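You operate a simulated robot arm through the tools that you are given. There is no shell and no other tool.

You run a simulated robot arm. Do the job below in one go: nothing can be reset, and whatever is moved stays where it is left.

TASK
Glue the middle of the blue lasted shoe's bottom and set it on the drying rack.
Fine: blue glue pot, black brush; lay the lid between the two pots meanwhile; brush back and lid on before the shoe goes into the rack's cradle. A coat counts when it lies all over at full strength: go over it till it gets no stronger.

It is judged by the outcome, as a careful person would: the job done as asked, and still so three seconds after it is handed in. It fails if anything else is knocked over, pushed out of place, dropped, spilled or broken. Lids that push on must go on centred and level and be pressed home; caps that screw on are set level and turned clockwise until they are tight.

THE ROBOT
A 6-joint arm with a two-finger gripper, fixed in place. Base frame: the origin is at the foot of the arm, x ahead of it, y to its left, z up; the work surface is at about z = 1000. Units: mm, degrees, N and s.
Its first joint turns from -166.0 to 166.0 degrees. Payload 2.45 kg.
The tool frame sits at the grasp point between the pads (the TCP): z along the fingers, y along the line on which they close. The tips reach 20 mm beyond it. Largest opening 140 mm; the body of the gripper starts 168 mm behind the TCP.
Orientation is that of the tool frame in the base frame, as a unit quaternion [x, y, z, w]. With the fingers straight down and closing along the base's y, the tool's x points along the base's -x, its y along +y and its z along -z.

THE INTERFACE
- The arm moves only by the tool servo_tool. Its argument "deltas" is a list that holds one entry, the list of rows, each a list of 6 numbers: the shift along the base's x, y, z in m, then the turn, a rotation vector about the base's x, y, z in rad. In form: [[[x, y, z, ax, ay, az], ...]]. A call has 1 to 20 rows; each row shifts and turns the commanded pose from where the row before left it. "jaw" is the opening in per cent of the stroke, from 0 (shut) to 100 (fully open), set as the call begins (left out, the last holds). Rows are played at 5 a second. More than 50 mm and 8.6 degrees between two rows, or a gripper value outside its range, and nothing of the call is played. Where a pose cannot be reached the arm comes as near as it can. A force on the tool above 50 N (or 10 N above the force at the start of the call, whichever is more), or a blocked arm, ends the call early, and 0.2 s more pass. The fingers move at their own pace (about 45 mm/s each) and stop on an object; they squeeze with about 37 N. The grip force told is the motor's: it shows also when the fingers shut on nothing. Time passes only in rows, and 0.2 s behind the last, so rows that do not move let the fingers close. The reply holds the time, the measured pose of the TCP, the force on the tool along the base axes, the opening and the grip force, in the units named above and with some noise, with the torque about the TCP (base axes, N m) and any sound that the robot's microphone picked up.
- Cameras (640 x 400 px; columns grow to the right, rows downward): "scene" is fixed at [404.9, -650.1, 1803.6]; the picture's right is [0.78, -0.62, 0.00], its down [-0.50, -0.63, -0.59] and it looks along [0.37, 0.46, -0.81] (base axes); focal length 330 px, centre (320, 200). "wrist" rides on the gripper at [78, 11, -209] in the tool frame; the picture's right is [-0.14, 0.99, 0.00], its down [-0.92, -0.13, -0.37] and it looks along [-0.37, -0.05, 0.93] (tool axes); focal length 280 px, centre (320, 200). There is no depth. A picture from a camera that has moved, and an enlarged one, comes with that camera's place and axes in the base frame and with its lens. The place of the scene camera against the robot may be out by one fixed shift of up to 18 mm in any direction.
- grab_frame(camera): a new picture of that camera. No time passes.
- inspect(camera, box): a new picture of the part [left, top, right, bottom] of that camera's present view, enlarged. No time passes.
- close_job(): hands the job in; it is judged then, once.

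Nothing tells you positions but the pictures and the camera data. Unless the task says otherwise, let go and move clear before handing in.

The tools are called by a JSON object that holds its "op" and its "data". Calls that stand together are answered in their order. servo_tool: Moves the arm, as the interface text tells. Its arguments: {"type":"object","properties":{"deltas":{"type":"array"},"jaw":{"type":"number"}},"required":["deltas"]} The other tools are called the same way: grab_frame (camera) takes a picture; inspect (camera, box) takes an enlarged picture of a part of a camera's view; close_job () hands the job in.

At the start:

```text
time: 0.0
tool_pos: [552.5, -339.6, 1304.8]
orientation: [0.0, 1.0, 0.001, 0.0]
contact_force: [0.2, 0.4, 1.2]
wrist_torque: [0.02, -0.01, -0.01]
width: 139.7
gripper_force: 0.1
```

scene: 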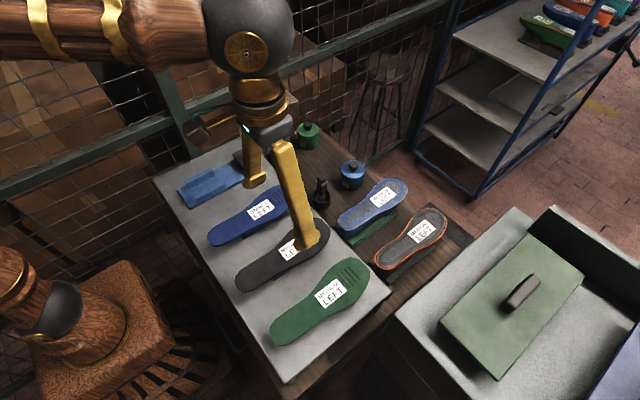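
wrist: 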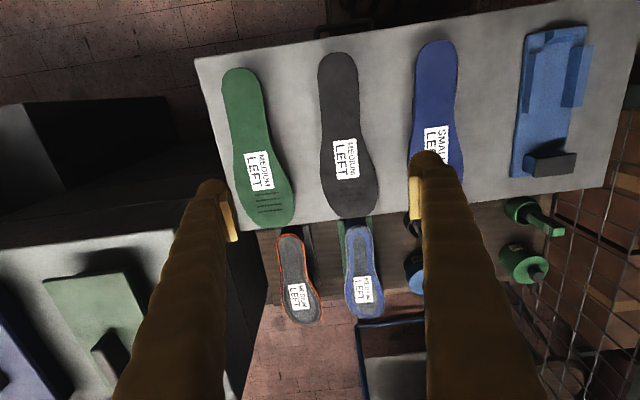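

I see a table with three loose soles, a blue rack-like item, two glue pots (green and blue), a brush and two lasted shoes held bottom up. I'll look closer before moving anything.

{"op": "inspect", "data": {"camera": "scene", "box": [260, 110, 460, 280]}}

{"op": "inspect", "data": {"camera": "scene", "box": [150, 100, 350, 230]}}

{"op": "inspect", "data": {"camera": "wrist", "box": [380, 180, 580, 305]}}

{"op": "inspect", "data": {"camera": "wrist", "box": [240, 200, 440, 340]}}

{"op": "inspect", "data": {"camera": "wrist", "box": [480, 0, 640, 200]}}

{"op": "inspect", "data": {"camera": "scene", "box": [390, 180, 640, 400]}}

```text
2.35 times, centred on (360, 195) of scene
camera zoom: at [404.9, -650.1, 1803.6], right [0.78, -0.62, 0.0], down [-0.5, -0.63, -0.59], along [0.37, 0.46, -0.81], focal length 776 px, centre (226, 212)
```

zoom: 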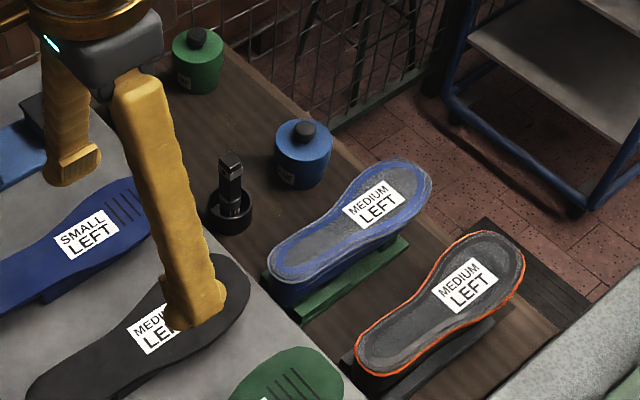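

```text
3.08 times, centred on (250, 165) of scene
camera zoom: at [404.9, -650.1, 1803.6], right [0.78, -0.62, 0.0], down [-0.5, -0.63, -0.59], along [0.37, 0.46, -0.81], focal length 1015 px, centre (535, 308)
```

zoom: 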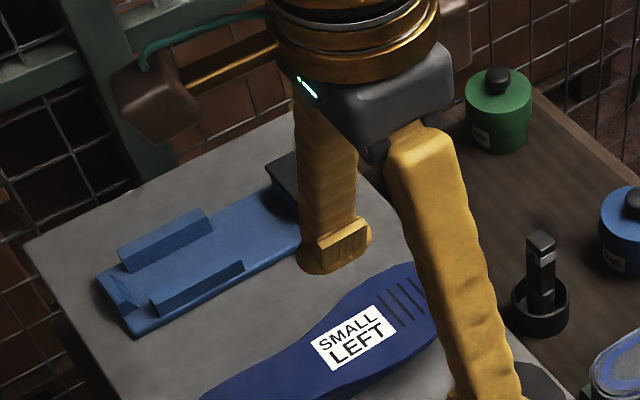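

```text
3.20 times, centred on (480, 242) of wrist
camera zoom: at [474.2, -327.9, 1514.4], right [0.14, 0.99, 0.0], down [0.92, -0.13, 0.37], along [0.37, -0.05, -0.93], focal length 897 px, centre (-192, 64)
```

zoom: 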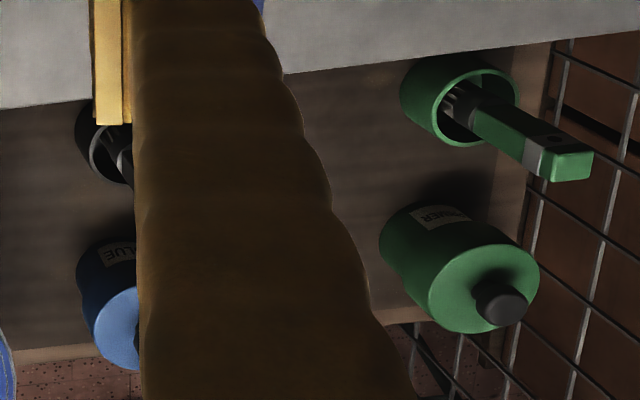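

```text
2.86 times, centred on (340, 270) of wrist
camera zoom: at [474.2, -327.9, 1514.4], right [0.14, 0.99, 0.0], down [0.92, -0.13, 0.37], along [0.37, -0.05, -0.93], focal length 801 px, centre (263, 0)
```

zoom: 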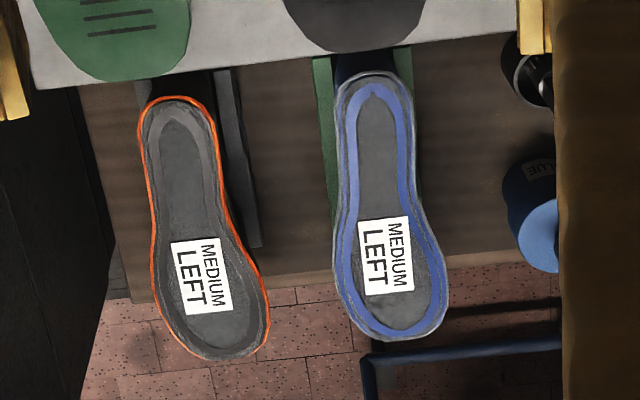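

```text
2.00 times, centred on (560, 100) of wrist
camera zoom: at [474.2, -327.9, 1514.4], right [0.14, 0.99, 0.0], down [0.92, -0.13, 0.37], along [0.37, -0.05, -0.93], focal length 561 px, centre (-160, 400)
```

zoom: 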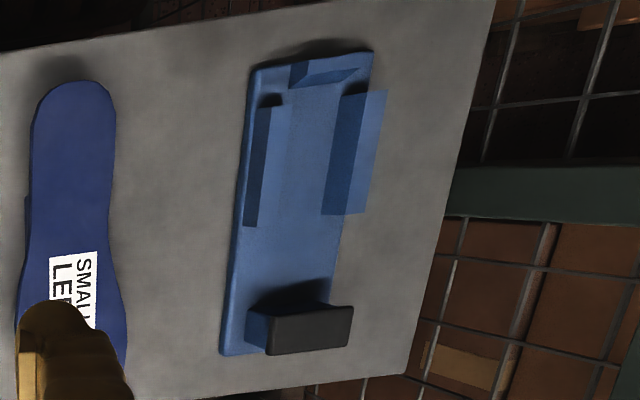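

```text
1.82 times, centred on (515, 290) of scene
camera zoom: at [404.9, -650.1, 1803.6], right [0.78, -0.62, 0.0], down [-0.5, -0.63, -0.59], along [0.37, 0.46, -0.81], focal length 600 px, centre (-34, 36)
```

zoom: 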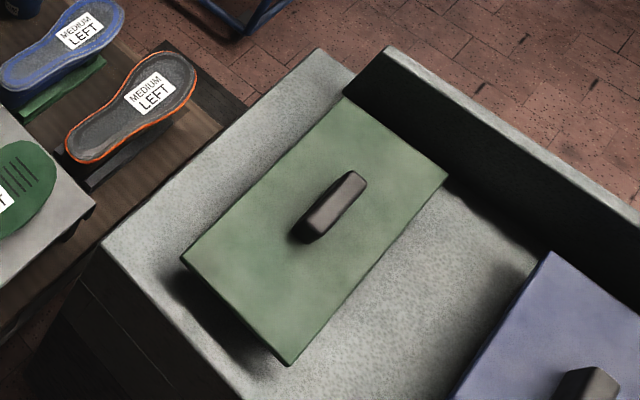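

The bench appears to lie beyond and slightly below a grey board. Blue pot is roughly at (890, -170), the black brush holder is just nearer the arm, and the blue shoe is bottom up on green rails. I'll move the wrist camera at a safe height to measure these properly.

{"op": "servo_tool", "data": {"deltas": [[[0.03, 0.035, 0.01, 0, 0, 0], [0.03, 0.035, 0.01, 0, 0, 0], [0.03, 0.035, 0.01, 0, 0, 0], [0.03, 0.035, 0.01, 0, 0, 0], [0.0, 0.0, 0.0, 0, 0, 0]]], "jaw": 100}}

{"op": "grab_frame", "data": {"camera": "wrist"}}

{"op": "grab_frame", "data": {"camera": "scene"}}

```text
time: 1.2
tool_pos: [670.7, -198.3, 1343.1]
orientation: [0.0, 1.0, 0.0, 0.001]
contact_force: [-0.3, 0.4, -0.3]
wrist_torque: [0.0, 0.02, 0.01]
width: 139.9
gripper_force: 0.1
```

```text
taken
camera wrist: at [593.1, -186.6, 1552.3], right [0.14, 0.99, 0.0], down [0.92, -0.13, 0.37], along [0.37, -0.05, -0.93], focal length 280 px, centre (320, 200)
```

wrist: 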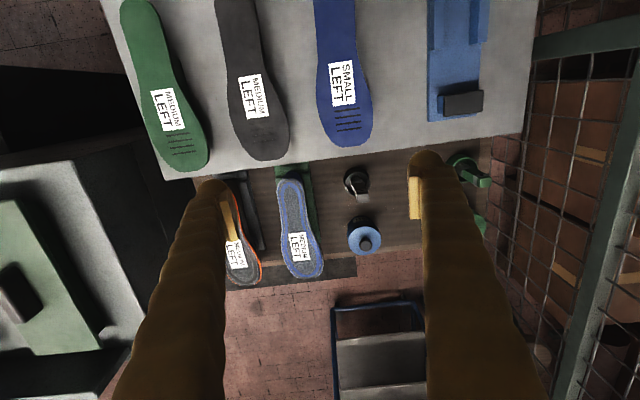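

```text
taken
```

scene: 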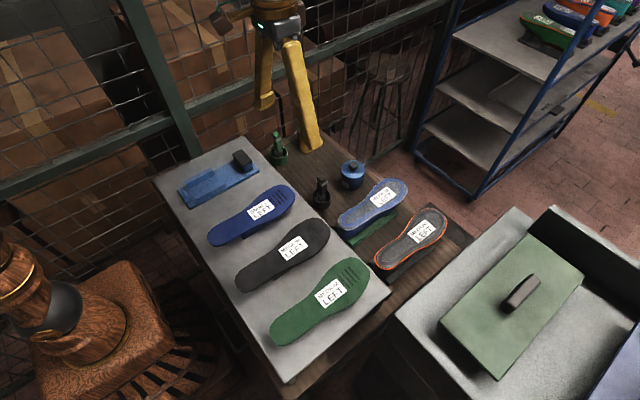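

Now the blue pot, brush holder and blue shoe are all in clear view from the wrist. I'll enlarge for accurate pixel readings.

{"op": "inspect", "data": {"camera": "wrist", "box": [260, 140, 420, 290]}}

{"op": "inspect", "data": {"camera": "scene", "box": [260, 120, 420, 250]}}

{"op": "inspect", "data": {"camera": "scene", "box": [150, 130, 310, 250]}}

{"op": "inspect", "data": {"camera": "wrist", "box": [400, 0, 560, 130]}}

{"op": "inspect", "data": {"camera": "wrist", "box": [200, 160, 360, 290]}}

```text
2.67 times, centred on (340, 215) of wrist
camera zoom: at [593.1, -186.6, 1552.3], right [0.14, 0.99, 0.0], down [0.92, -0.13, 0.37], along [0.37, -0.05, -0.93], focal length 748 px, centre (267, 160)
```

zoom: 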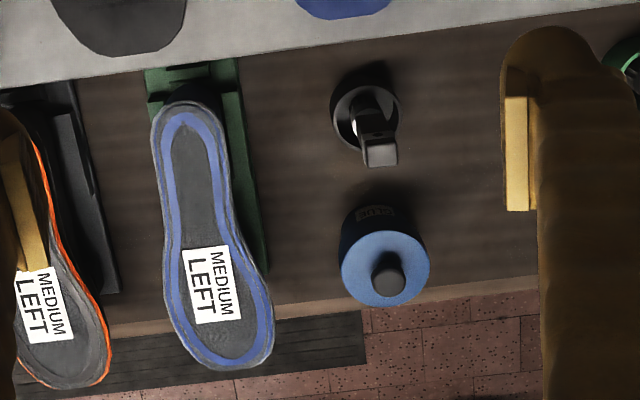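

```text
3.08 times, centred on (340, 185) of scene
camera zoom: at [404.9, -650.1, 1803.6], right [0.78, -0.62, 0.0], down [-0.5, -0.63, -0.59], along [0.37, 0.46, -0.81], focal length 1015 px, centre (258, 246)
```

zoom: 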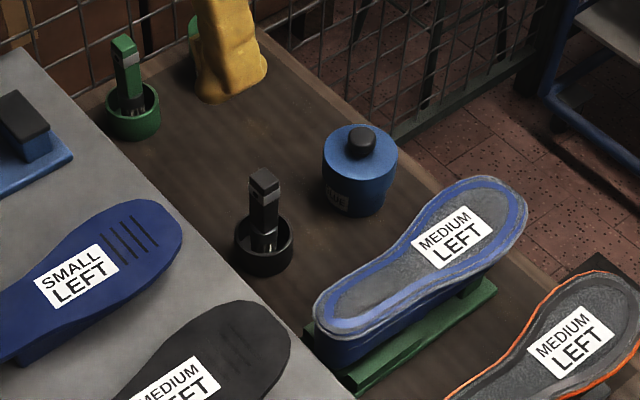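

```text
3.33 times, centred on (230, 190) of scene
camera zoom: at [404.9, -650.1, 1803.6], right [0.78, -0.62, 0.0], down [-0.5, -0.63, -0.59], along [0.37, 0.46, -0.81], focal length 1100 px, centre (620, 233)
```

zoom: 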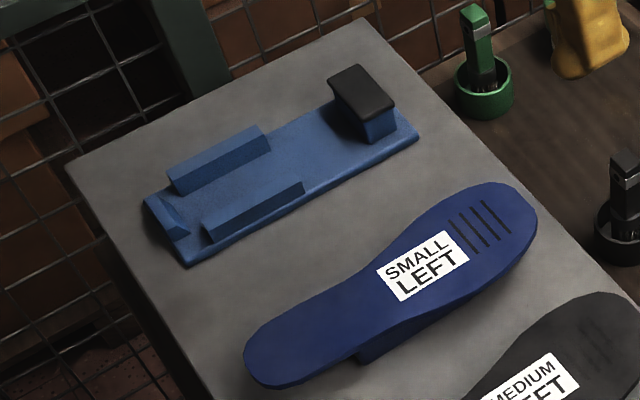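

```text
3.08 times, centred on (480, 65) of wrist
camera zoom: at [593.1, -186.6, 1552.3], right [0.14, 0.99, 0.0], down [0.92, -0.13, 0.37], along [0.37, -0.05, -0.93], focal length 863 px, centre (-172, 615)
```

zoom: 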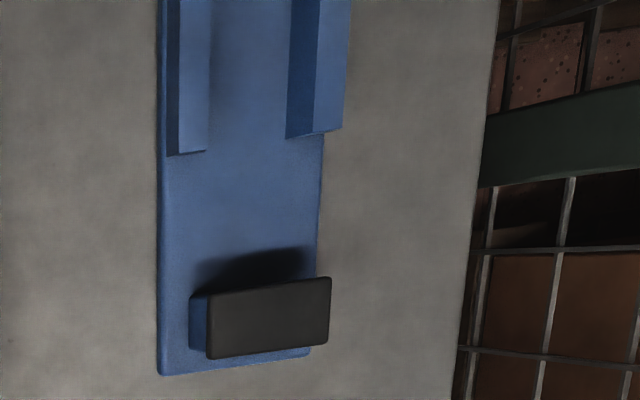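

```text
3.08 times, centred on (280, 225) of wrist
camera zoom: at [593.1, -186.6, 1552.3], right [0.14, 0.99, 0.0], down [0.92, -0.13, 0.37], along [0.37, -0.05, -0.93], focal length 863 px, centre (443, 123)
```

zoom: 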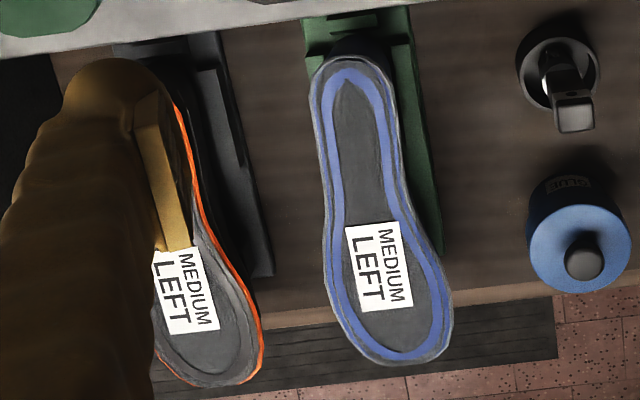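

The grey board is near z=1000 and the bench beyond it sits lower, around z=855. The blue pot's knob is near (964, -127, 957) and the brush top near (824, -128, 996). I'll check the shelves in the back for anything that could be the rack's cradle, and look closer at the blue tray.

{"op": "inspect", "data": {"camera": "scene", "box": [400, 0, 640, 150]}}

{"op": "servo_tool", "data": {"deltas": [[[-0.02, 0.04, 0, 0, 0, 0], [-0.02, 0.04, 0, 0, 0, 0], [-0.02, 0.04, 0, 0, 0, 0], [-0.02, 0.04, 0, 0, 0, 0], [-0.02, 0.04, 0, 0, 0, 0], [-0.02, 0.03, 0, 0, 0, 0], [0, 0, 0, 0, 0, 0]]]}}

{"op": "grab_frame", "data": {"camera": "wrist"}}

```text
2.67 times, centred on (520, 75) of scene
camera zoom: at [404.9, -650.1, 1803.6], right [0.78, -0.62, 0.0], down [-0.5, -0.63, -0.59], along [0.37, 0.46, -0.81], focal length 880 px, centre (-213, 533)
```

zoom: 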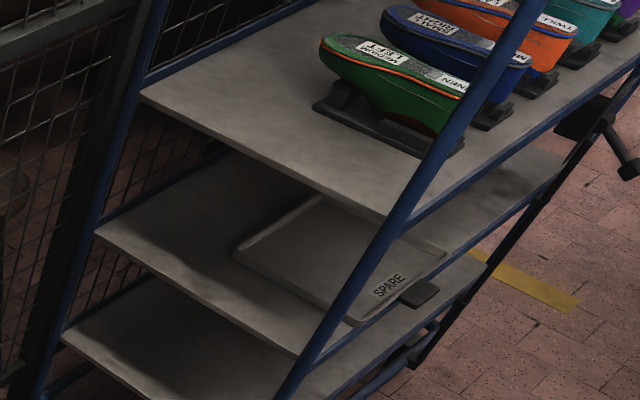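

```text
time: 2.8
tool_pos: [554.8, 29.3, 1343.7]
orientation: [0.0, 1.0, 0.0, 0.0]
contact_force: [-0.3, 0.5, -0.1]
wrist_torque: [-0.02, -0.01, -0.01]
width: 140.0
gripper_force: 0.1
```

```text
taken
camera wrist: at [477.0, 41.0, 1552.7], right [0.14, 0.99, 0.0], down [0.92, -0.13, 0.37], along [0.36, -0.05, -0.93], focal length 280 px, centre (320, 200)
```

wrist: 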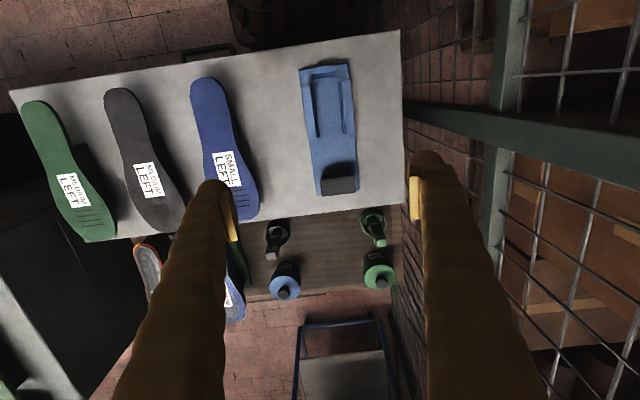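

The shelves are well out of reach and full, so the empty blue cradle on the grey board, within reach, is what I take as the drying rack. I'll enlarge it and the pots.

{"op": "inspect", "data": {"camera": "wrist", "box": [260, 50, 400, 210]}}

{"op": "inspect", "data": {"camera": "wrist", "box": [240, 195, 420, 310]}}

```text
2.50 times, centred on (330, 130) of wrist
camera zoom: at [477.0, 41.0, 1552.7], right [0.14, 0.99, 0.0], down [0.92, -0.13, 0.37], along [0.36, -0.05, -0.93], focal length 701 px, centre (295, 375)
```

zoom: 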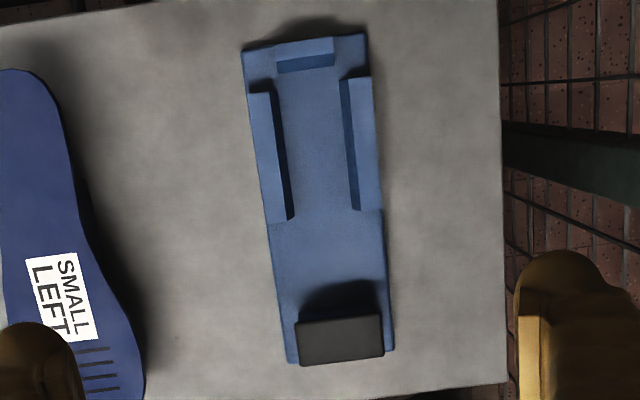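

```text
3.48 times, centred on (330, 252) of wrist
camera zoom: at [477.0, 41.0, 1552.7], right [0.14, 0.99, 0.0], down [0.92, -0.13, 0.37], along [0.36, -0.05, -0.93], focal length 975 px, centre (285, 17)
```

zoom: 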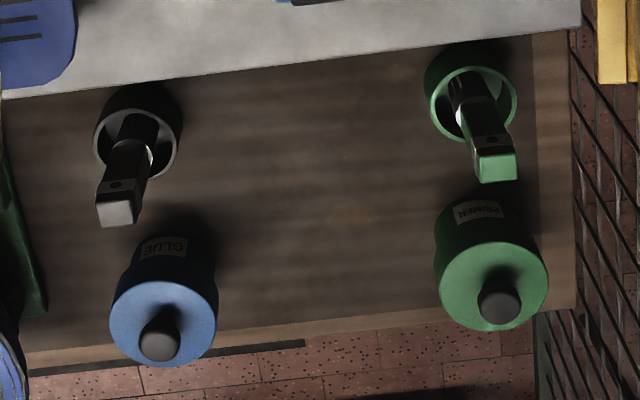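

The blue cradle lies square to the axes, about x 443–680 and y 8–95. Next I'll move above the blue pot to look at its lid closely and test the reach.

{"op": "servo_tool", "data": {"deltas": [[[0.035, -0.016, -0.012, 0, 0, 0], [0.035, -0.016, -0.012, 0, 0, 0], [0.035, -0.016, -0.012, 0, 0, 0], [0.035, -0.016, -0.012, 0, 0, 0], [0.035, -0.016, -0.012, 0, 0, 0], [0.035, -0.016, -0.012, 0, 0, 0], [0.035, -0.016, -0.012, 0, 0, 0], [0.035, -0.016, -0.012, 0, 0, 0], [0.035, -0.016, -0.012, 0, 0, 0], [0.03, -0.012, -0.012, 0, 0, 0], [0, 0, 0, 0, 0, 0]]]}}

{"op": "grab_frame", "data": {"camera": "wrist"}}

{"op": "grab_frame", "data": {"camera": "scene"}}

```text
time: 5.2
tool_pos: [899.0, -124.4, 1225.8]
orientation: [-0.001, 1.0, 0.0, 0.0]
contact_force: [0.1, -0.4, 0.6]
wrist_torque: [0.0, -0.03, -0.01]
width: 140.0
gripper_force: 0.0
```

```text
taken
camera wrist: at [820.9, -113.5, 1435.0], right [0.14, 0.99, 0.0], down [0.92, -0.13, 0.37], along [0.37, -0.05, -0.93], focal length 280 px, centre (320, 200)
```

wrist: 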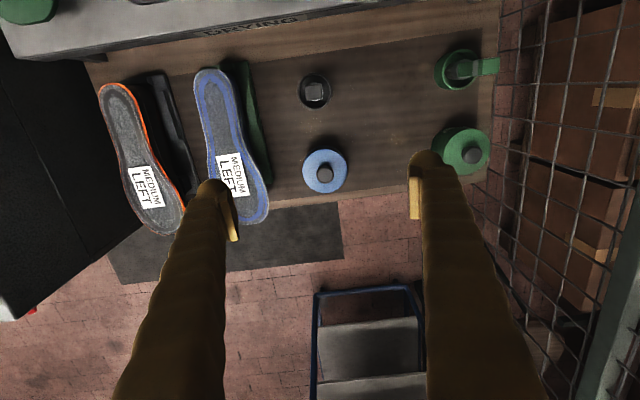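

```text
taken
```

scene: 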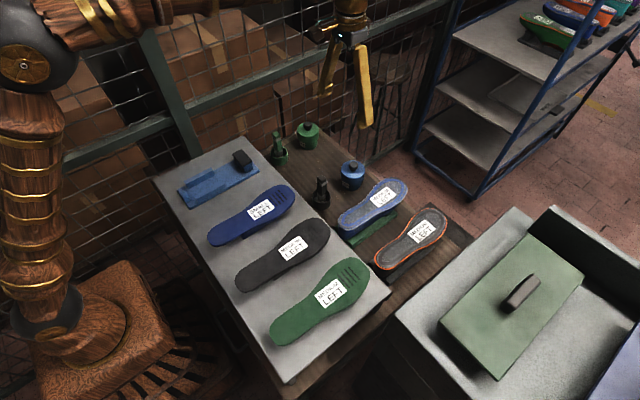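

There is lettering reading "DRYING" along the edge of the raised board, which fits the board being the drying rack and the blue tray its cradle. I'll zoom in to confirm, and to look at the lid, brush and shoe.

{"op": "inspect", "data": {"camera": "wrist", "box": [160, 0, 340, 60]}}

{"op": "inspect", "data": {"camera": "wrist", "box": [280, 60, 400, 210]}}

{"op": "inspect", "data": {"camera": "wrist", "box": [170, 50, 300, 230]}}

{"op": "inspect", "data": {"camera": "wrist", "box": [420, 30, 520, 190]}}

```text
3.56 times, centred on (250, 30) of wrist
camera zoom: at [820.9, -113.5, 1435.0], right [0.14, 0.99, 0.0], down [0.92, -0.13, 0.37], along [0.37, -0.05, -0.93], focal length 997 px, centre (569, 804)
```

zoom: 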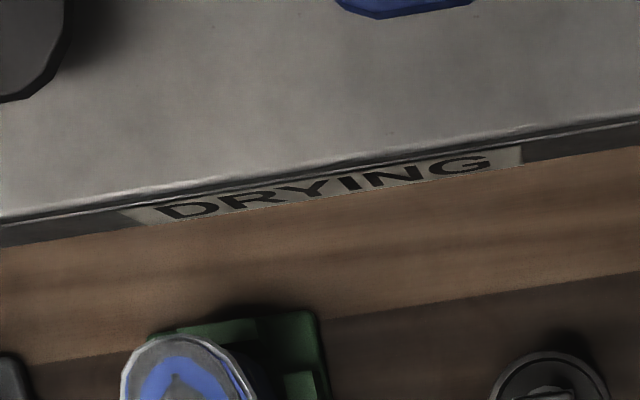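

```text
2.67 times, centred on (340, 135) of wrist
camera zoom: at [820.9, -113.5, 1435.0], right [0.14, 0.99, 0.0], down [0.92, -0.13, 0.37], along [0.37, -0.05, -0.93], focal length 748 px, centre (267, 373)
```

zoom: 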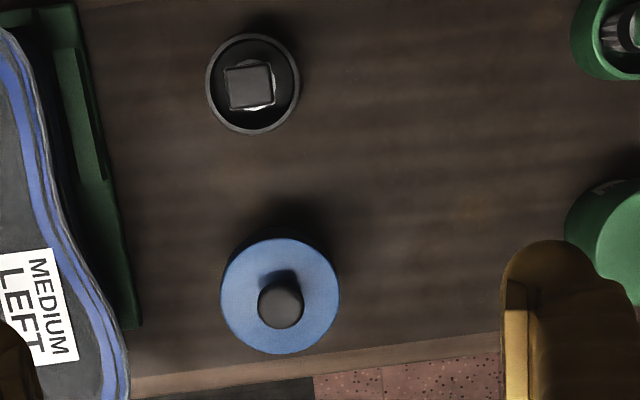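

```text
2.22 times, centred on (235, 140) of wrist
camera zoom: at [820.9, -113.5, 1435.0], right [0.14, 0.99, 0.0], down [0.92, -0.13, 0.37], along [0.37, -0.05, -0.93], focal length 623 px, centre (509, 333)
```

zoom: 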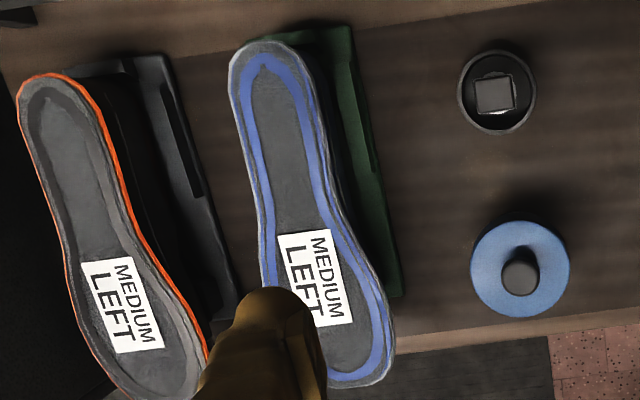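

```text
2.50 times, centred on (470, 110) of wrist
camera zoom: at [820.9, -113.5, 1435.0], right [0.14, 0.99, 0.0], down [0.92, -0.13, 0.37], along [0.37, -0.05, -0.93], focal length 701 px, centre (-55, 425)
```

zoom: 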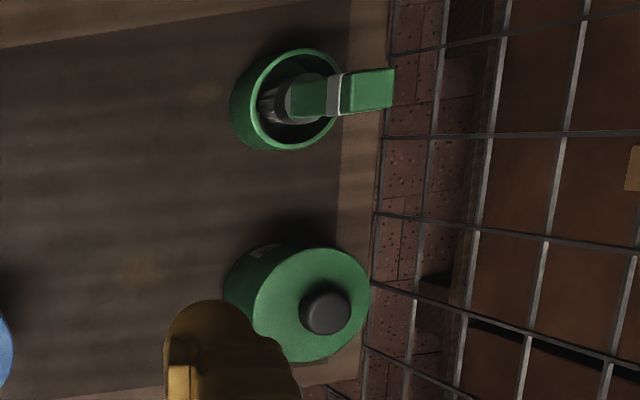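

The "DRYING" sign confirms it: the raised grey board is the drying rack and the blue tray is its cradle. The brush stands upright at about (825.5, -124), and the lid's knob is at about (964, -125, 953) with the lid top near z=932. I'll look straight over the blue shoe next.

{"op": "servo_tool", "data": {"deltas": [[[-0.003, -0.037, 0, 0, 0, 0], [-0.003, -0.037, 0, 0, 0, 0], [-0.003, -0.037, 0, 0, 0, 0], [-0.003, -0.037, 0, 0, 0, 0], [0, 0, 0, 0, 0, 0]]]}}

{"op": "grab_frame", "data": {"camera": "wrist"}}

{"op": "inspect", "data": {"camera": "wrist", "box": [225, 40, 405, 210]}}

{"op": "inspect", "data": {"camera": "wrist", "box": [260, 50, 360, 125]}}

{"op": "inspect", "data": {"camera": "wrist", "box": [270, 120, 370, 220]}}

```text
time: 6.4
tool_pos: [886.4, -276.6, 1225.3]
orientation: [0.0, 1.0, 0.0, 0.0]
contact_force: [-0.5, -0.1, 0.7]
wrist_torque: [0.0, -0.01, -0.01]
width: 140.0
gripper_force: 0.0
```

```text
taken
camera wrist: at [808.1, -264.0, 1434.6], right [0.14, 0.99, 0.0], down [0.92, -0.13, 0.37], along [0.37, -0.05, -0.93], focal length 280 px, centre (320, 200)
```

wrist: 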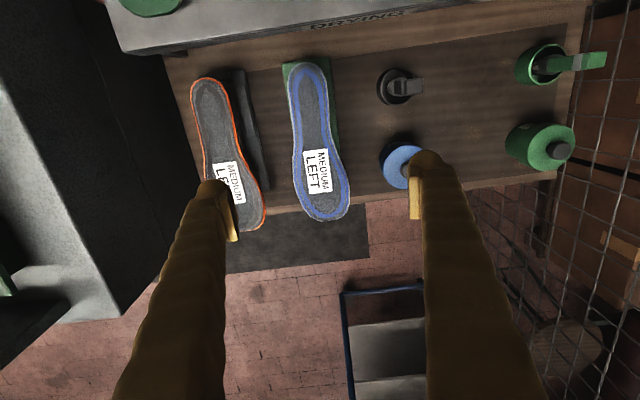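

```text
2.35 times, centred on (315, 125) of wrist
camera zoom: at [808.1, -264.0, 1434.6], right [0.14, 0.99, 0.0], down [0.92, -0.13, 0.37], along [0.37, -0.05, -0.93], focal length 660 px, centre (332, 376)
```

zoom: 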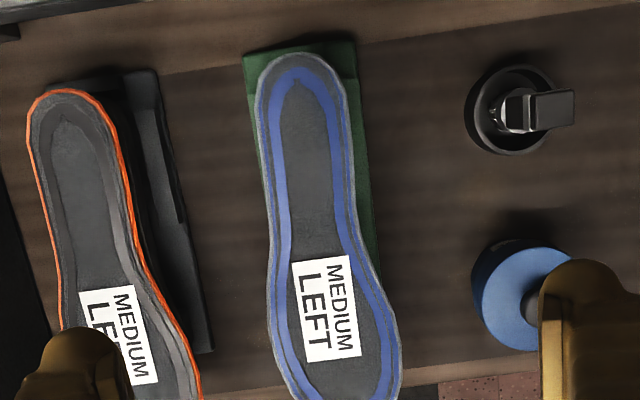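

```text
5.33 times, centred on (310, 88) of wrist
camera zoom: at [808.1, -264.0, 1434.6], right [0.14, 0.99, 0.0], down [0.92, -0.13, 0.37], along [0.37, -0.05, -0.93], focal length 1495 px, centre (373, 800)
```

zoom: 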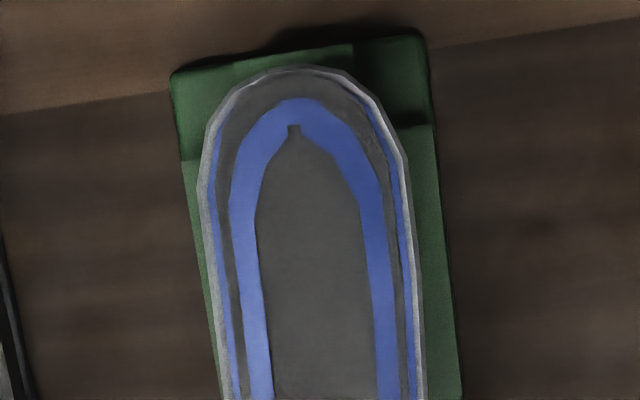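

```text
4.00 times, centred on (320, 170) of wrist
camera zoom: at [808.1, -264.0, 1434.6], right [0.14, 0.99, 0.0], down [0.92, -0.13, 0.37], along [0.37, -0.05, -0.93], focal length 1122 px, centre (320, 320)
```

zoom: 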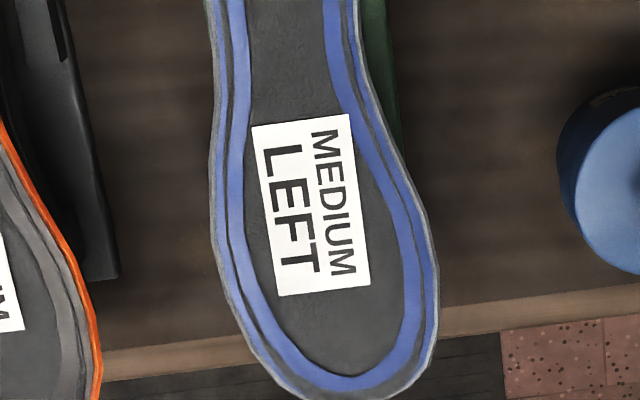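

The middle is the grey field inside the blue lasting band, about x 786–1026, from 32 mm wide at the heel to about 64 mm at the ball. Next I'll go above the blue pot's knob with the jaw partly open.

{"op": "servo_tool", "data": {"deltas": [[[0.0129, 0.0253, 0, 0, 0, 0], [0.0129, 0.0253, -0.02, 0, 0, 0], [0.0129, 0.0253, -0.03, 0, 0, 0], [0.0129, 0.0253, -0.035, 0, 0, 0], [0.0129, 0.0253, -0.035, 0, 0, 0], [0.0131, 0.0251, -0.035, 0, 0, 0], [0, 0, -0.02, 0, 0, 0], [0, 0, 0, 0, 0, 0]]], "jaw": 45}}

{"op": "grab_frame", "data": {"camera": "wrist"}}

{"op": "grab_frame", "data": {"camera": "scene"}}

```text
time: 8.2
tool_pos: [961.1, -120.5, 1048.1]
orientation: [0.0, 1.0, 0.0, 0.0]
contact_force: [0.0, 0.4, 0.1]
wrist_torque: [0.0, 0.01, -0.02]
width: 62.9
gripper_force: 0.1
```

```text
taken
camera wrist: at [883.3, -109.5, 1257.2], right [0.14, 0.99, 0.0], down [0.92, -0.13, 0.37], along [0.36, -0.05, -0.93], focal length 280 px, centre (320, 200)
```

wrist: 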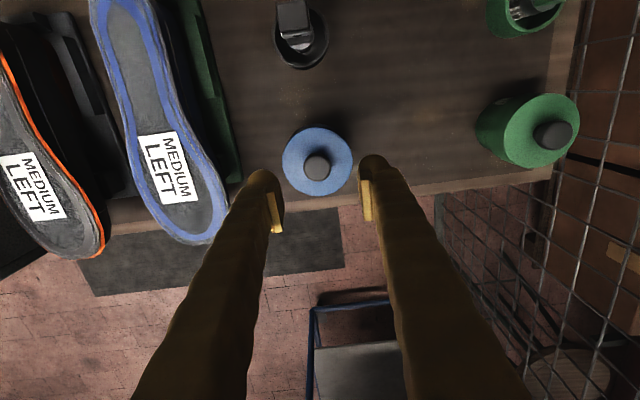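

```text
taken
```

scene: 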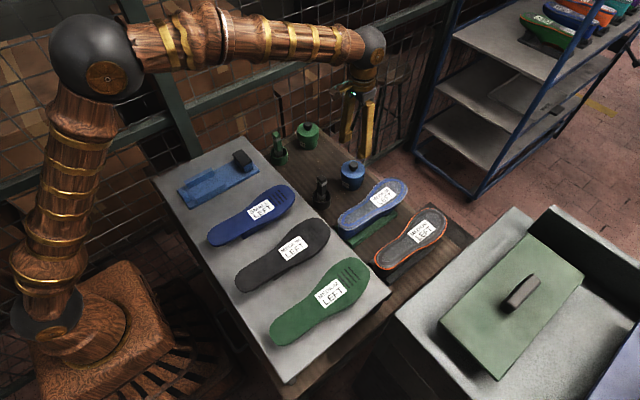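

The knob sits between the fingers, just off centre. I'll zoom to centre it.

{"op": "inspect", "data": {"camera": "wrist", "box": [240, 120, 400, 240]}}

{"op": "inspect", "data": {"camera": "scene", "box": [310, 70, 410, 200]}}

```text
3.33 times, centred on (320, 180) of wrist
camera zoom: at [883.3, -109.5, 1257.2], right [0.14, 0.99, 0.0], down [0.92, -0.13, 0.37], along [0.36, -0.05, -0.93], focal length 935 px, centre (320, 267)
```

zoom: 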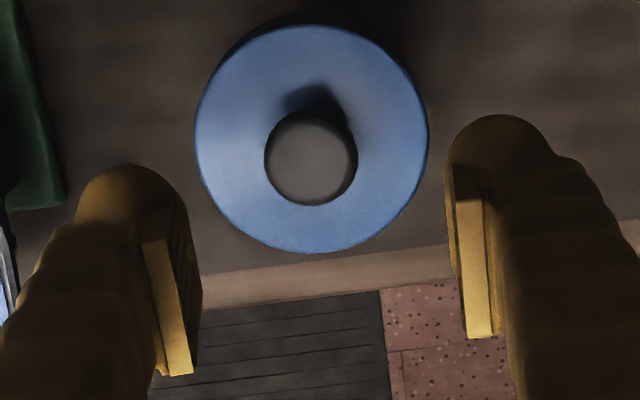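

```text
3.08 times, centred on (360, 135) of scene
camera zoom: at [404.9, -650.1, 1803.6], right [0.78, -0.62, 0.0], down [-0.5, -0.63, -0.59], along [0.37, 0.46, -0.81], focal length 1015 px, centre (197, 400)
```

zoom: 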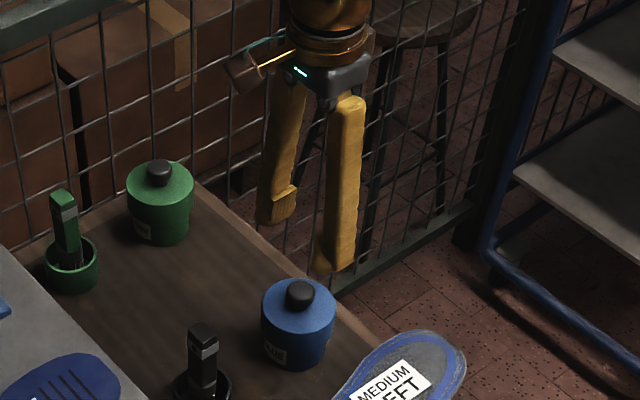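

The knob is about 4 mm to the -y side of the jaw centre. I'll centre on it and descend gently.

{"op": "servo_tool", "data": {"deltas": [[[0.0019, -0.004, 0, 0, 0, 0], [0, 0, -0.025, 0, 0, 0], [0, 0, -0.025, 0, 0, 0], [0, 0, -0.02, 0, 0, 0], [0, 0, -0.012, 0, 0, 0], [0, 0, -0.006, 0, 0, 0], [0, 0, -0.003, 0, 0, 0], [0, 0, 0, 0, 0, 0]]]}}

{"op": "inspect", "data": {"camera": "wrist", "box": [220, 120, 420, 270]}}

{"op": "inspect", "data": {"camera": "scene", "box": [310, 100, 410, 200]}}

```text
time: 10.0
tool_pos: [964.8, -126.5, 959.0]
orientation: [0.0, 1.0, 0.0, 0.0]
contact_force: [-0.9, -0.2, -0.1]
wrist_torque: [0.0, 0.01, 0.04]
width: 63.1
gripper_force: 0.1
```

```text
2.67 times, centred on (320, 195) of wrist
camera zoom: at [886.2, -114.0, 1168.4], right [0.14, 0.99, 0.0], down [0.92, -0.13, 0.37], along [0.37, -0.05, -0.93], focal length 748 px, centre (320, 213)
```

zoom: 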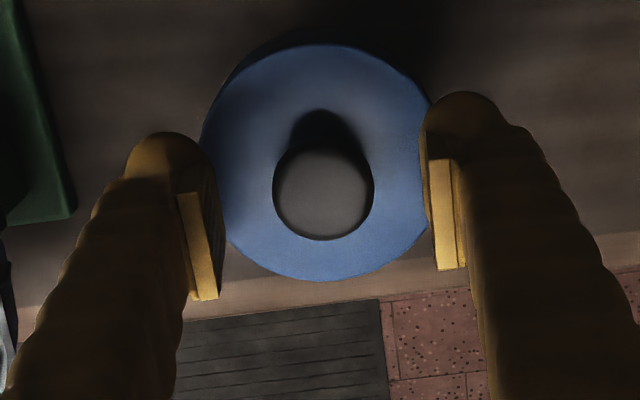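

```text
4.00 times, centred on (360, 150) of scene
camera zoom: at [404.9, -650.1, 1803.6], right [0.78, -0.62, 0.0], down [-0.5, -0.63, -0.59], along [0.37, 0.46, -0.81], focal length 1320 px, centre (160, 400)
```

zoom: 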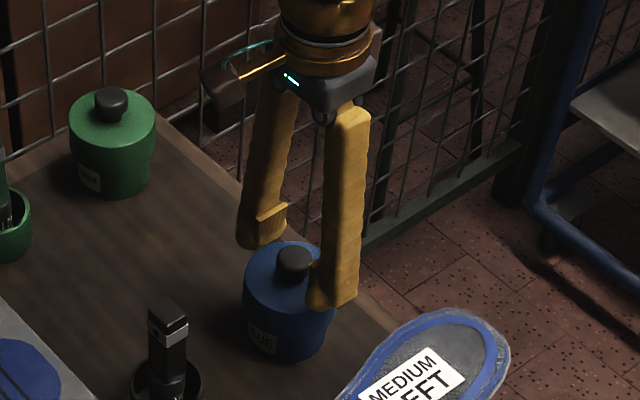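

Jaw is centred around the knob with no contact. I'll go 3 mm lower and close on it.

{"op": "servo_tool", "data": {"deltas": [[[0, 0, -0.0015, 0, 0, 0], [0, 0, -0.0015, 0, 0, 0], [0, 0, 0, 0, 0, 0]]]}}

{"op": "servo_tool", "data": {"deltas": [[[0, 0, 0, 0, 0, 0], [0, 0, 0, 0, 0, 0], [0, 0, 0, 0, 0, 0], [0, 0, 0, 0, 0, 0], [0, 0, 0, 0, 0, 0]]], "jaw": 0}}

{"op": "inspect", "data": {"camera": "wrist", "box": [220, 120, 420, 270]}}

```text
time: 10.8
tool_pos: [965.2, -124.6, 955.7]
orientation: [0.0, 1.0, 0.0, 0.0]
contact_force: [-0.7, 0.4, 0.1]
wrist_torque: [0.01, 0.0, -0.02]
width: 63.1
gripper_force: 0.0
```

```text
time: 12.0
tool_pos: [965.2, -125.5, 955.8]
orientation: [0.0, 1.0, 0.0, 0.0]
contact_force: [-0.4, -0.1, 0.2]
wrist_torque: [0.02, 0.0, 0.0]
width: 28.8
gripper_force: 37.0
```

```text
2.67 times, centred on (320, 195) of wrist
camera zoom: at [886.2, -113.6, 1165.5], right [0.14, 0.99, 0.0], down [0.92, -0.13, 0.37], along [0.37, -0.05, -0.93], focal length 748 px, centre (320, 213)
```

zoom: 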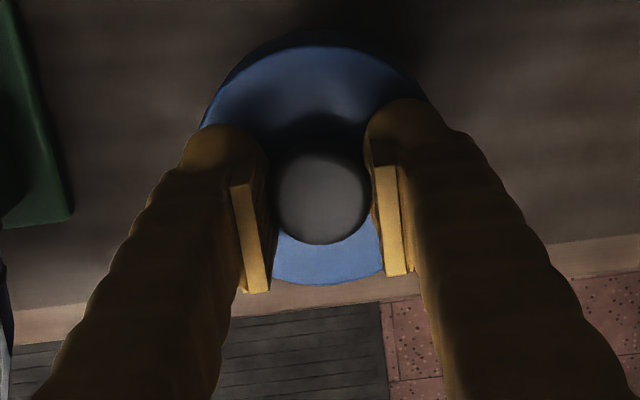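

The knob is gripped at 28.8 mm, centred. I'll pull straight up slowly and watch the force to see whether it's a push-on lid.

{"op": "servo_tool", "data": {"deltas": [[[0, 0, 0.002, 0, 0, 0], [0, 0, 0.002, 0, 0, 0], [0, 0, 0.002, 0, 0, 0], [0, 0, 0.002, 0, 0, 0], [0, 0, 0, 0, 0, 0]]]}}

{"op": "inspect", "data": {"camera": "scene", "box": [310, 100, 410, 200]}}

```text
time: 13.2
tool_pos: [965.6, -126.4, 964.1]
orientation: [0.001, 1.0, 0.0, 0.0]
contact_force: [0.2, 0.4, -1.4]
wrist_torque: [0.0, 0.03, 0.02]
width: 29.0
gripper_force: 37.2
```

```text
4.00 times, centred on (360, 150) of scene
camera zoom: at [404.9, -650.1, 1803.6], right [0.78, -0.62, 0.0], down [-0.5, -0.63, -0.59], along [0.37, 0.46, -0.81], focal length 1320 px, centre (160, 400)
```

zoom: 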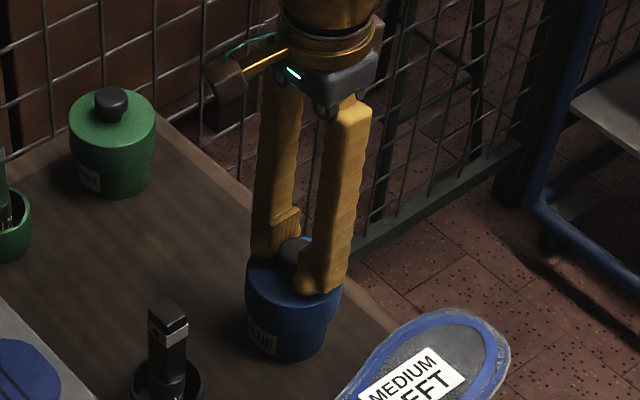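

The lid lifts freely, carrying about 1.4 N, so it's a push-on lid. I'll raise it clear and look underneath.

{"op": "servo_tool", "data": {"deltas": [[[0, 0, 0.008, 0, 0, 0], [0, 0, 0.012, 0, 0, 0], [0, 0, 0.02, 0, 0, 0], [0, 0, 0.025, 0, 0, 0], [0, 0, 0.025, 0, 0, 0], [0, 0, 0.02, 0, 0, 0], [0, 0, 0, 0, 0, 0]]]}}

{"op": "inspect", "data": {"camera": "scene", "box": [260, 70, 420, 200]}}

{"op": "grab_frame", "data": {"camera": "wrist"}}

```text
time: 14.8
tool_pos: [965.6, -125.5, 1074.9]
orientation: [0.0, 1.0, 0.0, 0.0]
contact_force: [0.3, -1.1, -0.8]
wrist_torque: [0.03, 0.0, 0.0]
width: 28.5
gripper_force: 36.8
```

```text
3.08 times, centred on (340, 135) of scene
camera zoom: at [404.9, -650.1, 1803.6], right [0.78, -0.62, 0.0], down [-0.5, -0.63, -0.59], along [0.37, 0.46, -0.81], focal length 1015 px, centre (258, 400)
```

zoom: 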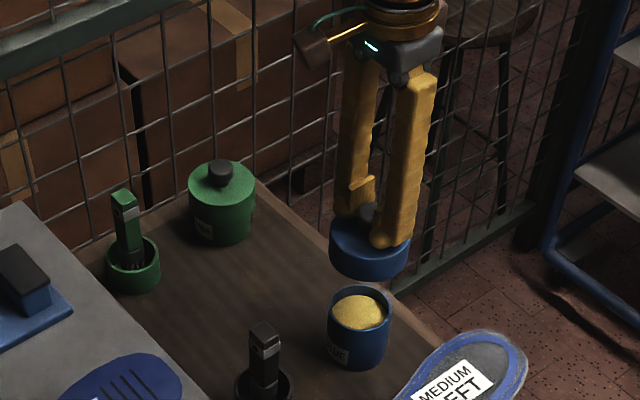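

```text
taken
camera wrist: at [886.8, -113.7, 1283.1], right [0.14, 0.99, 0.0], down [0.92, -0.13, 0.37], along [0.37, -0.05, -0.93], focal length 280 px, centre (320, 200)
```

wrist: 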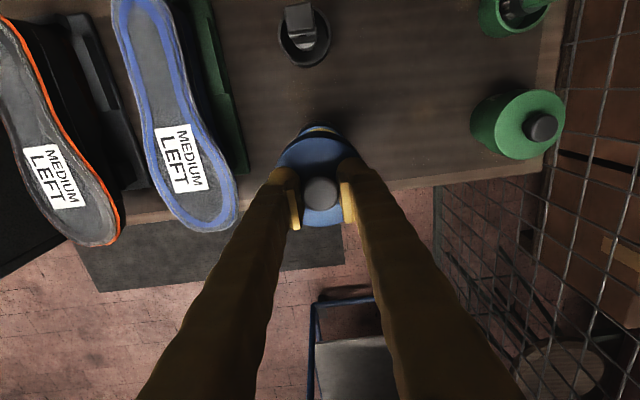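

The lid is off cleanly and the pot shows yellow glue. Green pot is near (963, 131), so I'll carry the lid to the midpoint, about (960, 3), and lower it toward the bench.

{"op": "servo_tool", "data": {"deltas": [[[0, 0.025, 0, 0, 0, 0], [-0.002, 0.035, 0, 0, 0, 0], [-0.002, 0.035, 0, 0, 0, 0], [-0.001, 0.034, 0, 0, 0, 0], [0, 0, -0.03, 0, 0, 0], [0, 0, -0.03, 0, 0, 0], [0, 0, -0.03, 0, 0, 0], [0, 0, -0.015, 0, 0, 0], [0, 0, 0, 0, 0, 0]]]}}

{"op": "inspect", "data": {"camera": "scene", "box": [260, 80, 400, 200]}}

{"op": "grab_frame", "data": {"camera": "wrist"}}

```text
time: 16.8
tool_pos: [960.3, 1.6, 968.3]
orientation: [0.0, 1.0, 0.0, 0.0]
contact_force: [-0.5, 0.0, -0.6]
wrist_torque: [-0.02, -0.03, -0.03]
width: 28.7
gripper_force: 36.3
```

```text
3.33 times, centred on (330, 140) of scene
camera zoom: at [404.9, -650.1, 1803.6], right [0.78, -0.62, 0.0], down [-0.5, -0.63, -0.59], along [0.37, 0.46, -0.81], focal length 1100 px, centre (287, 400)
```

zoom: 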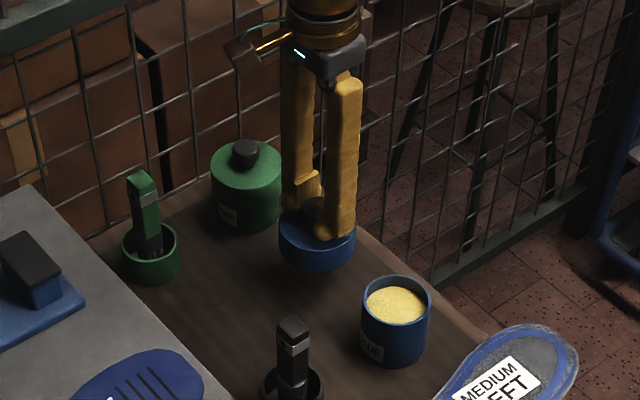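

```text
taken
camera wrist: at [882.2, 14.0, 1177.4], right [0.14, 0.99, 0.0], down [0.92, -0.13, 0.37], along [0.37, -0.05, -0.93], focal length 280 px, centre (320, 200)
```

wrist: 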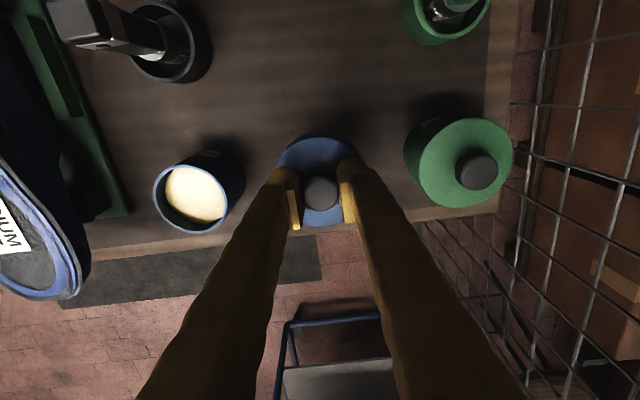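

The lid hangs midway between the pots. I'll lower it in small steps until it touches the bench.

{"op": "servo_tool", "data": {"deltas": [[[0, 0, -0.005, 0, 0, 0], [0, 0, -0.005, 0, 0, 0], [0, 0, -0.005, 0, 0, 0], [0, 0, -0.005, 0, 0, 0], [0, 0, 0, 0, 0, 0]]]}}

{"op": "inspect", "data": {"camera": "scene", "box": [280, 110, 380, 200]}}

```text
time: 18.0
tool_pos: [959.8, 1.5, 947.0]
orientation: [0.0, 1.0, -0.001, -0.001]
contact_force: [-0.6, -0.3, -0.3]
wrist_torque: [0.01, -0.03, -0.03]
width: 28.7
gripper_force: 36.5
```

```text
4.44 times, centred on (330, 155) of scene
camera zoom: at [404.9, -650.1, 1803.6], right [0.78, -0.62, 0.0], down [-0.5, -0.63, -0.59], along [0.37, 0.46, -0.81], focal length 1467 px, centre (276, 400)
```

zoom: 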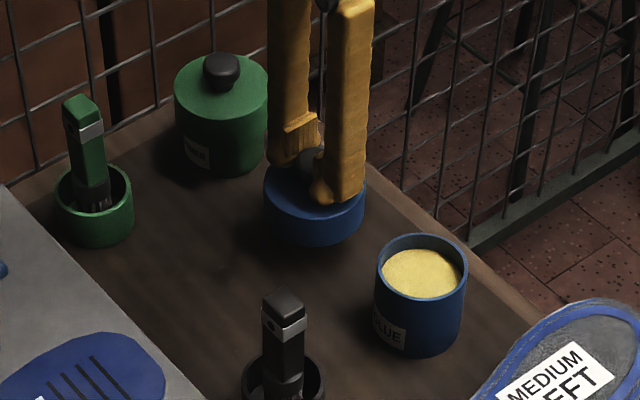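

Still clear of the bench. I'll continue in smaller steps.

{"op": "servo_tool", "data": {"deltas": [[[0, 0, -0.004, 0, 0, 0], [0, 0, -0.004, 0, 0, 0], [0, 0, -0.004, 0, 0, 0], [0, 0, -0.003, 0, 0, 0], [0, 0, 0, 0, 0, 0]]]}}

{"op": "inspect", "data": {"camera": "scene", "box": [280, 110, 380, 200]}}

```text
time: 19.2
tool_pos: [959.5, 1.9, 934.5]
orientation: [-0.001, 1.0, 0.0, 0.0]
contact_force: [-0.6, 0.3, -1.1]
wrist_torque: [0.0, 0.02, -0.01]
width: 28.6
gripper_force: 37.2
```

```text
4.44 times, centred on (330, 155) of scene
camera zoom: at [404.9, -650.1, 1803.6], right [0.78, -0.62, 0.0], down [-0.5, -0.63, -0.59], along [0.37, 0.46, -0.81], focal length 1467 px, centre (276, 400)
```

zoom: 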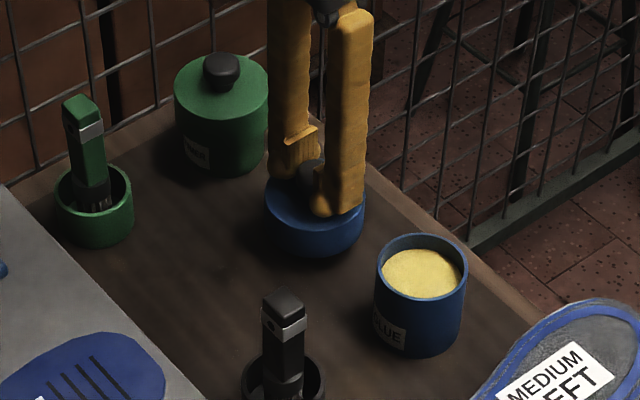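

{"op": "servo_tool", "data": {"deltas": [[[0, 0, -0.003, 0, 0, 0], [0, 0, -0.003, 0, 0, 0], [0, 0, -0.003, 0, 0, 0], [0, 0, 0, 0, 0, 0]]]}}

{"op": "inspect", "data": {"camera": "scene", "box": [280, 110, 380, 200]}}

```text
time: 20.2
tool_pos: [960.9, 2.1, 924.1]
orientation: [0.001, 1.0, 0.0, 0.0]
contact_force: [0.8, 0.1, -0.4]
wrist_torque: [0.01, -0.04, 0.0]
width: 28.3
gripper_force: 37.2
```

```text
4.44 times, centred on (330, 155) of scene
camera zoom: at [404.9, -650.1, 1803.6], right [0.78, -0.62, 0.0], down [-0.5, -0.63, -0.59], along [0.37, 0.46, -0.81], focal length 1467 px, centre (276, 400)
```

zoom: 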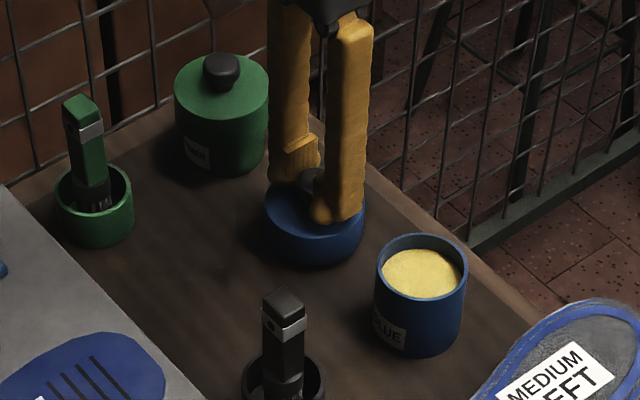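

{"op": "servo_tool", "data": {"deltas": [[[0, 0, -0.002, 0, 0, 0], [0, 0, -0.002, 0, 0, 0], [0, 0, -0.002, 0, 0, 0], [0, 0, -0.002, 0, 0, 0], [0, 0, 0, 0, 0, 0]]]}}

{"op": "inspect", "data": {"camera": "scene", "box": [280, 110, 380, 200]}}

```text
time: 21.4
tool_pos: [960.9, 2.6, 916.1]
orientation: [0.0, 1.0, 0.0, -0.001]
contact_force: [0.2, -0.2, 0.0]
wrist_torque: [-0.02, 0.0, -0.01]
width: 28.4
gripper_force: 36.8
```

```text
4.44 times, centred on (330, 155) of scene
camera zoom: at [404.9, -650.1, 1803.6], right [0.78, -0.62, 0.0], down [-0.5, -0.63, -0.59], along [0.37, 0.46, -0.81], focal length 1467 px, centre (276, 400)
```

zoom: 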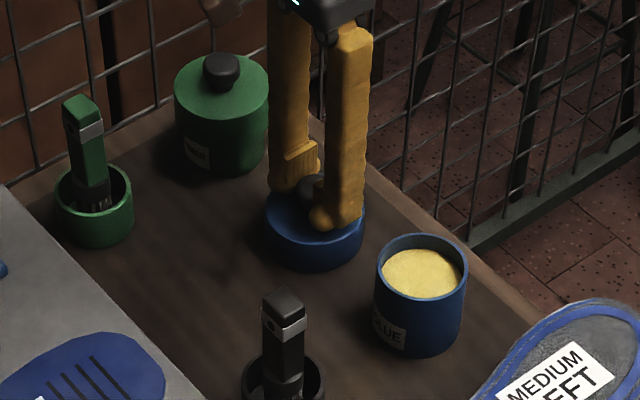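

{"op": "servo_tool", "data": {"deltas": [[[0, 0, -0.002, 0, 0, 0], [0, 0, -0.002, 0, 0, 0], [0, 0, -0.002, 0, 0, 0], [0, 0, 0, 0, 0, 0]]]}}

{"op": "inspect", "data": {"camera": "scene", "box": [280, 110, 380, 200]}}

```text
time: 22.4
tool_pos: [961.9, 3.6, 912.1]
orientation: [0.0, 1.0, 0.0, 0.001]
contact_force: [-5.1, -0.3, 24.2]
wrist_torque: [-0.04, 0.19, 0.01]
width: 28.3
gripper_force: 37.3
```

```text
4.44 times, centred on (330, 155) of scene
camera zoom: at [404.9, -650.1, 1803.6], right [0.78, -0.62, 0.0], down [-0.5, -0.63, -0.59], along [0.37, 0.46, -0.81], focal length 1467 px, centre (276, 400)
```

zoom: 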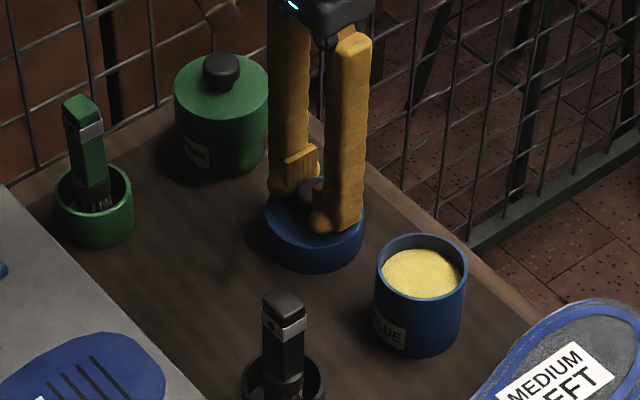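

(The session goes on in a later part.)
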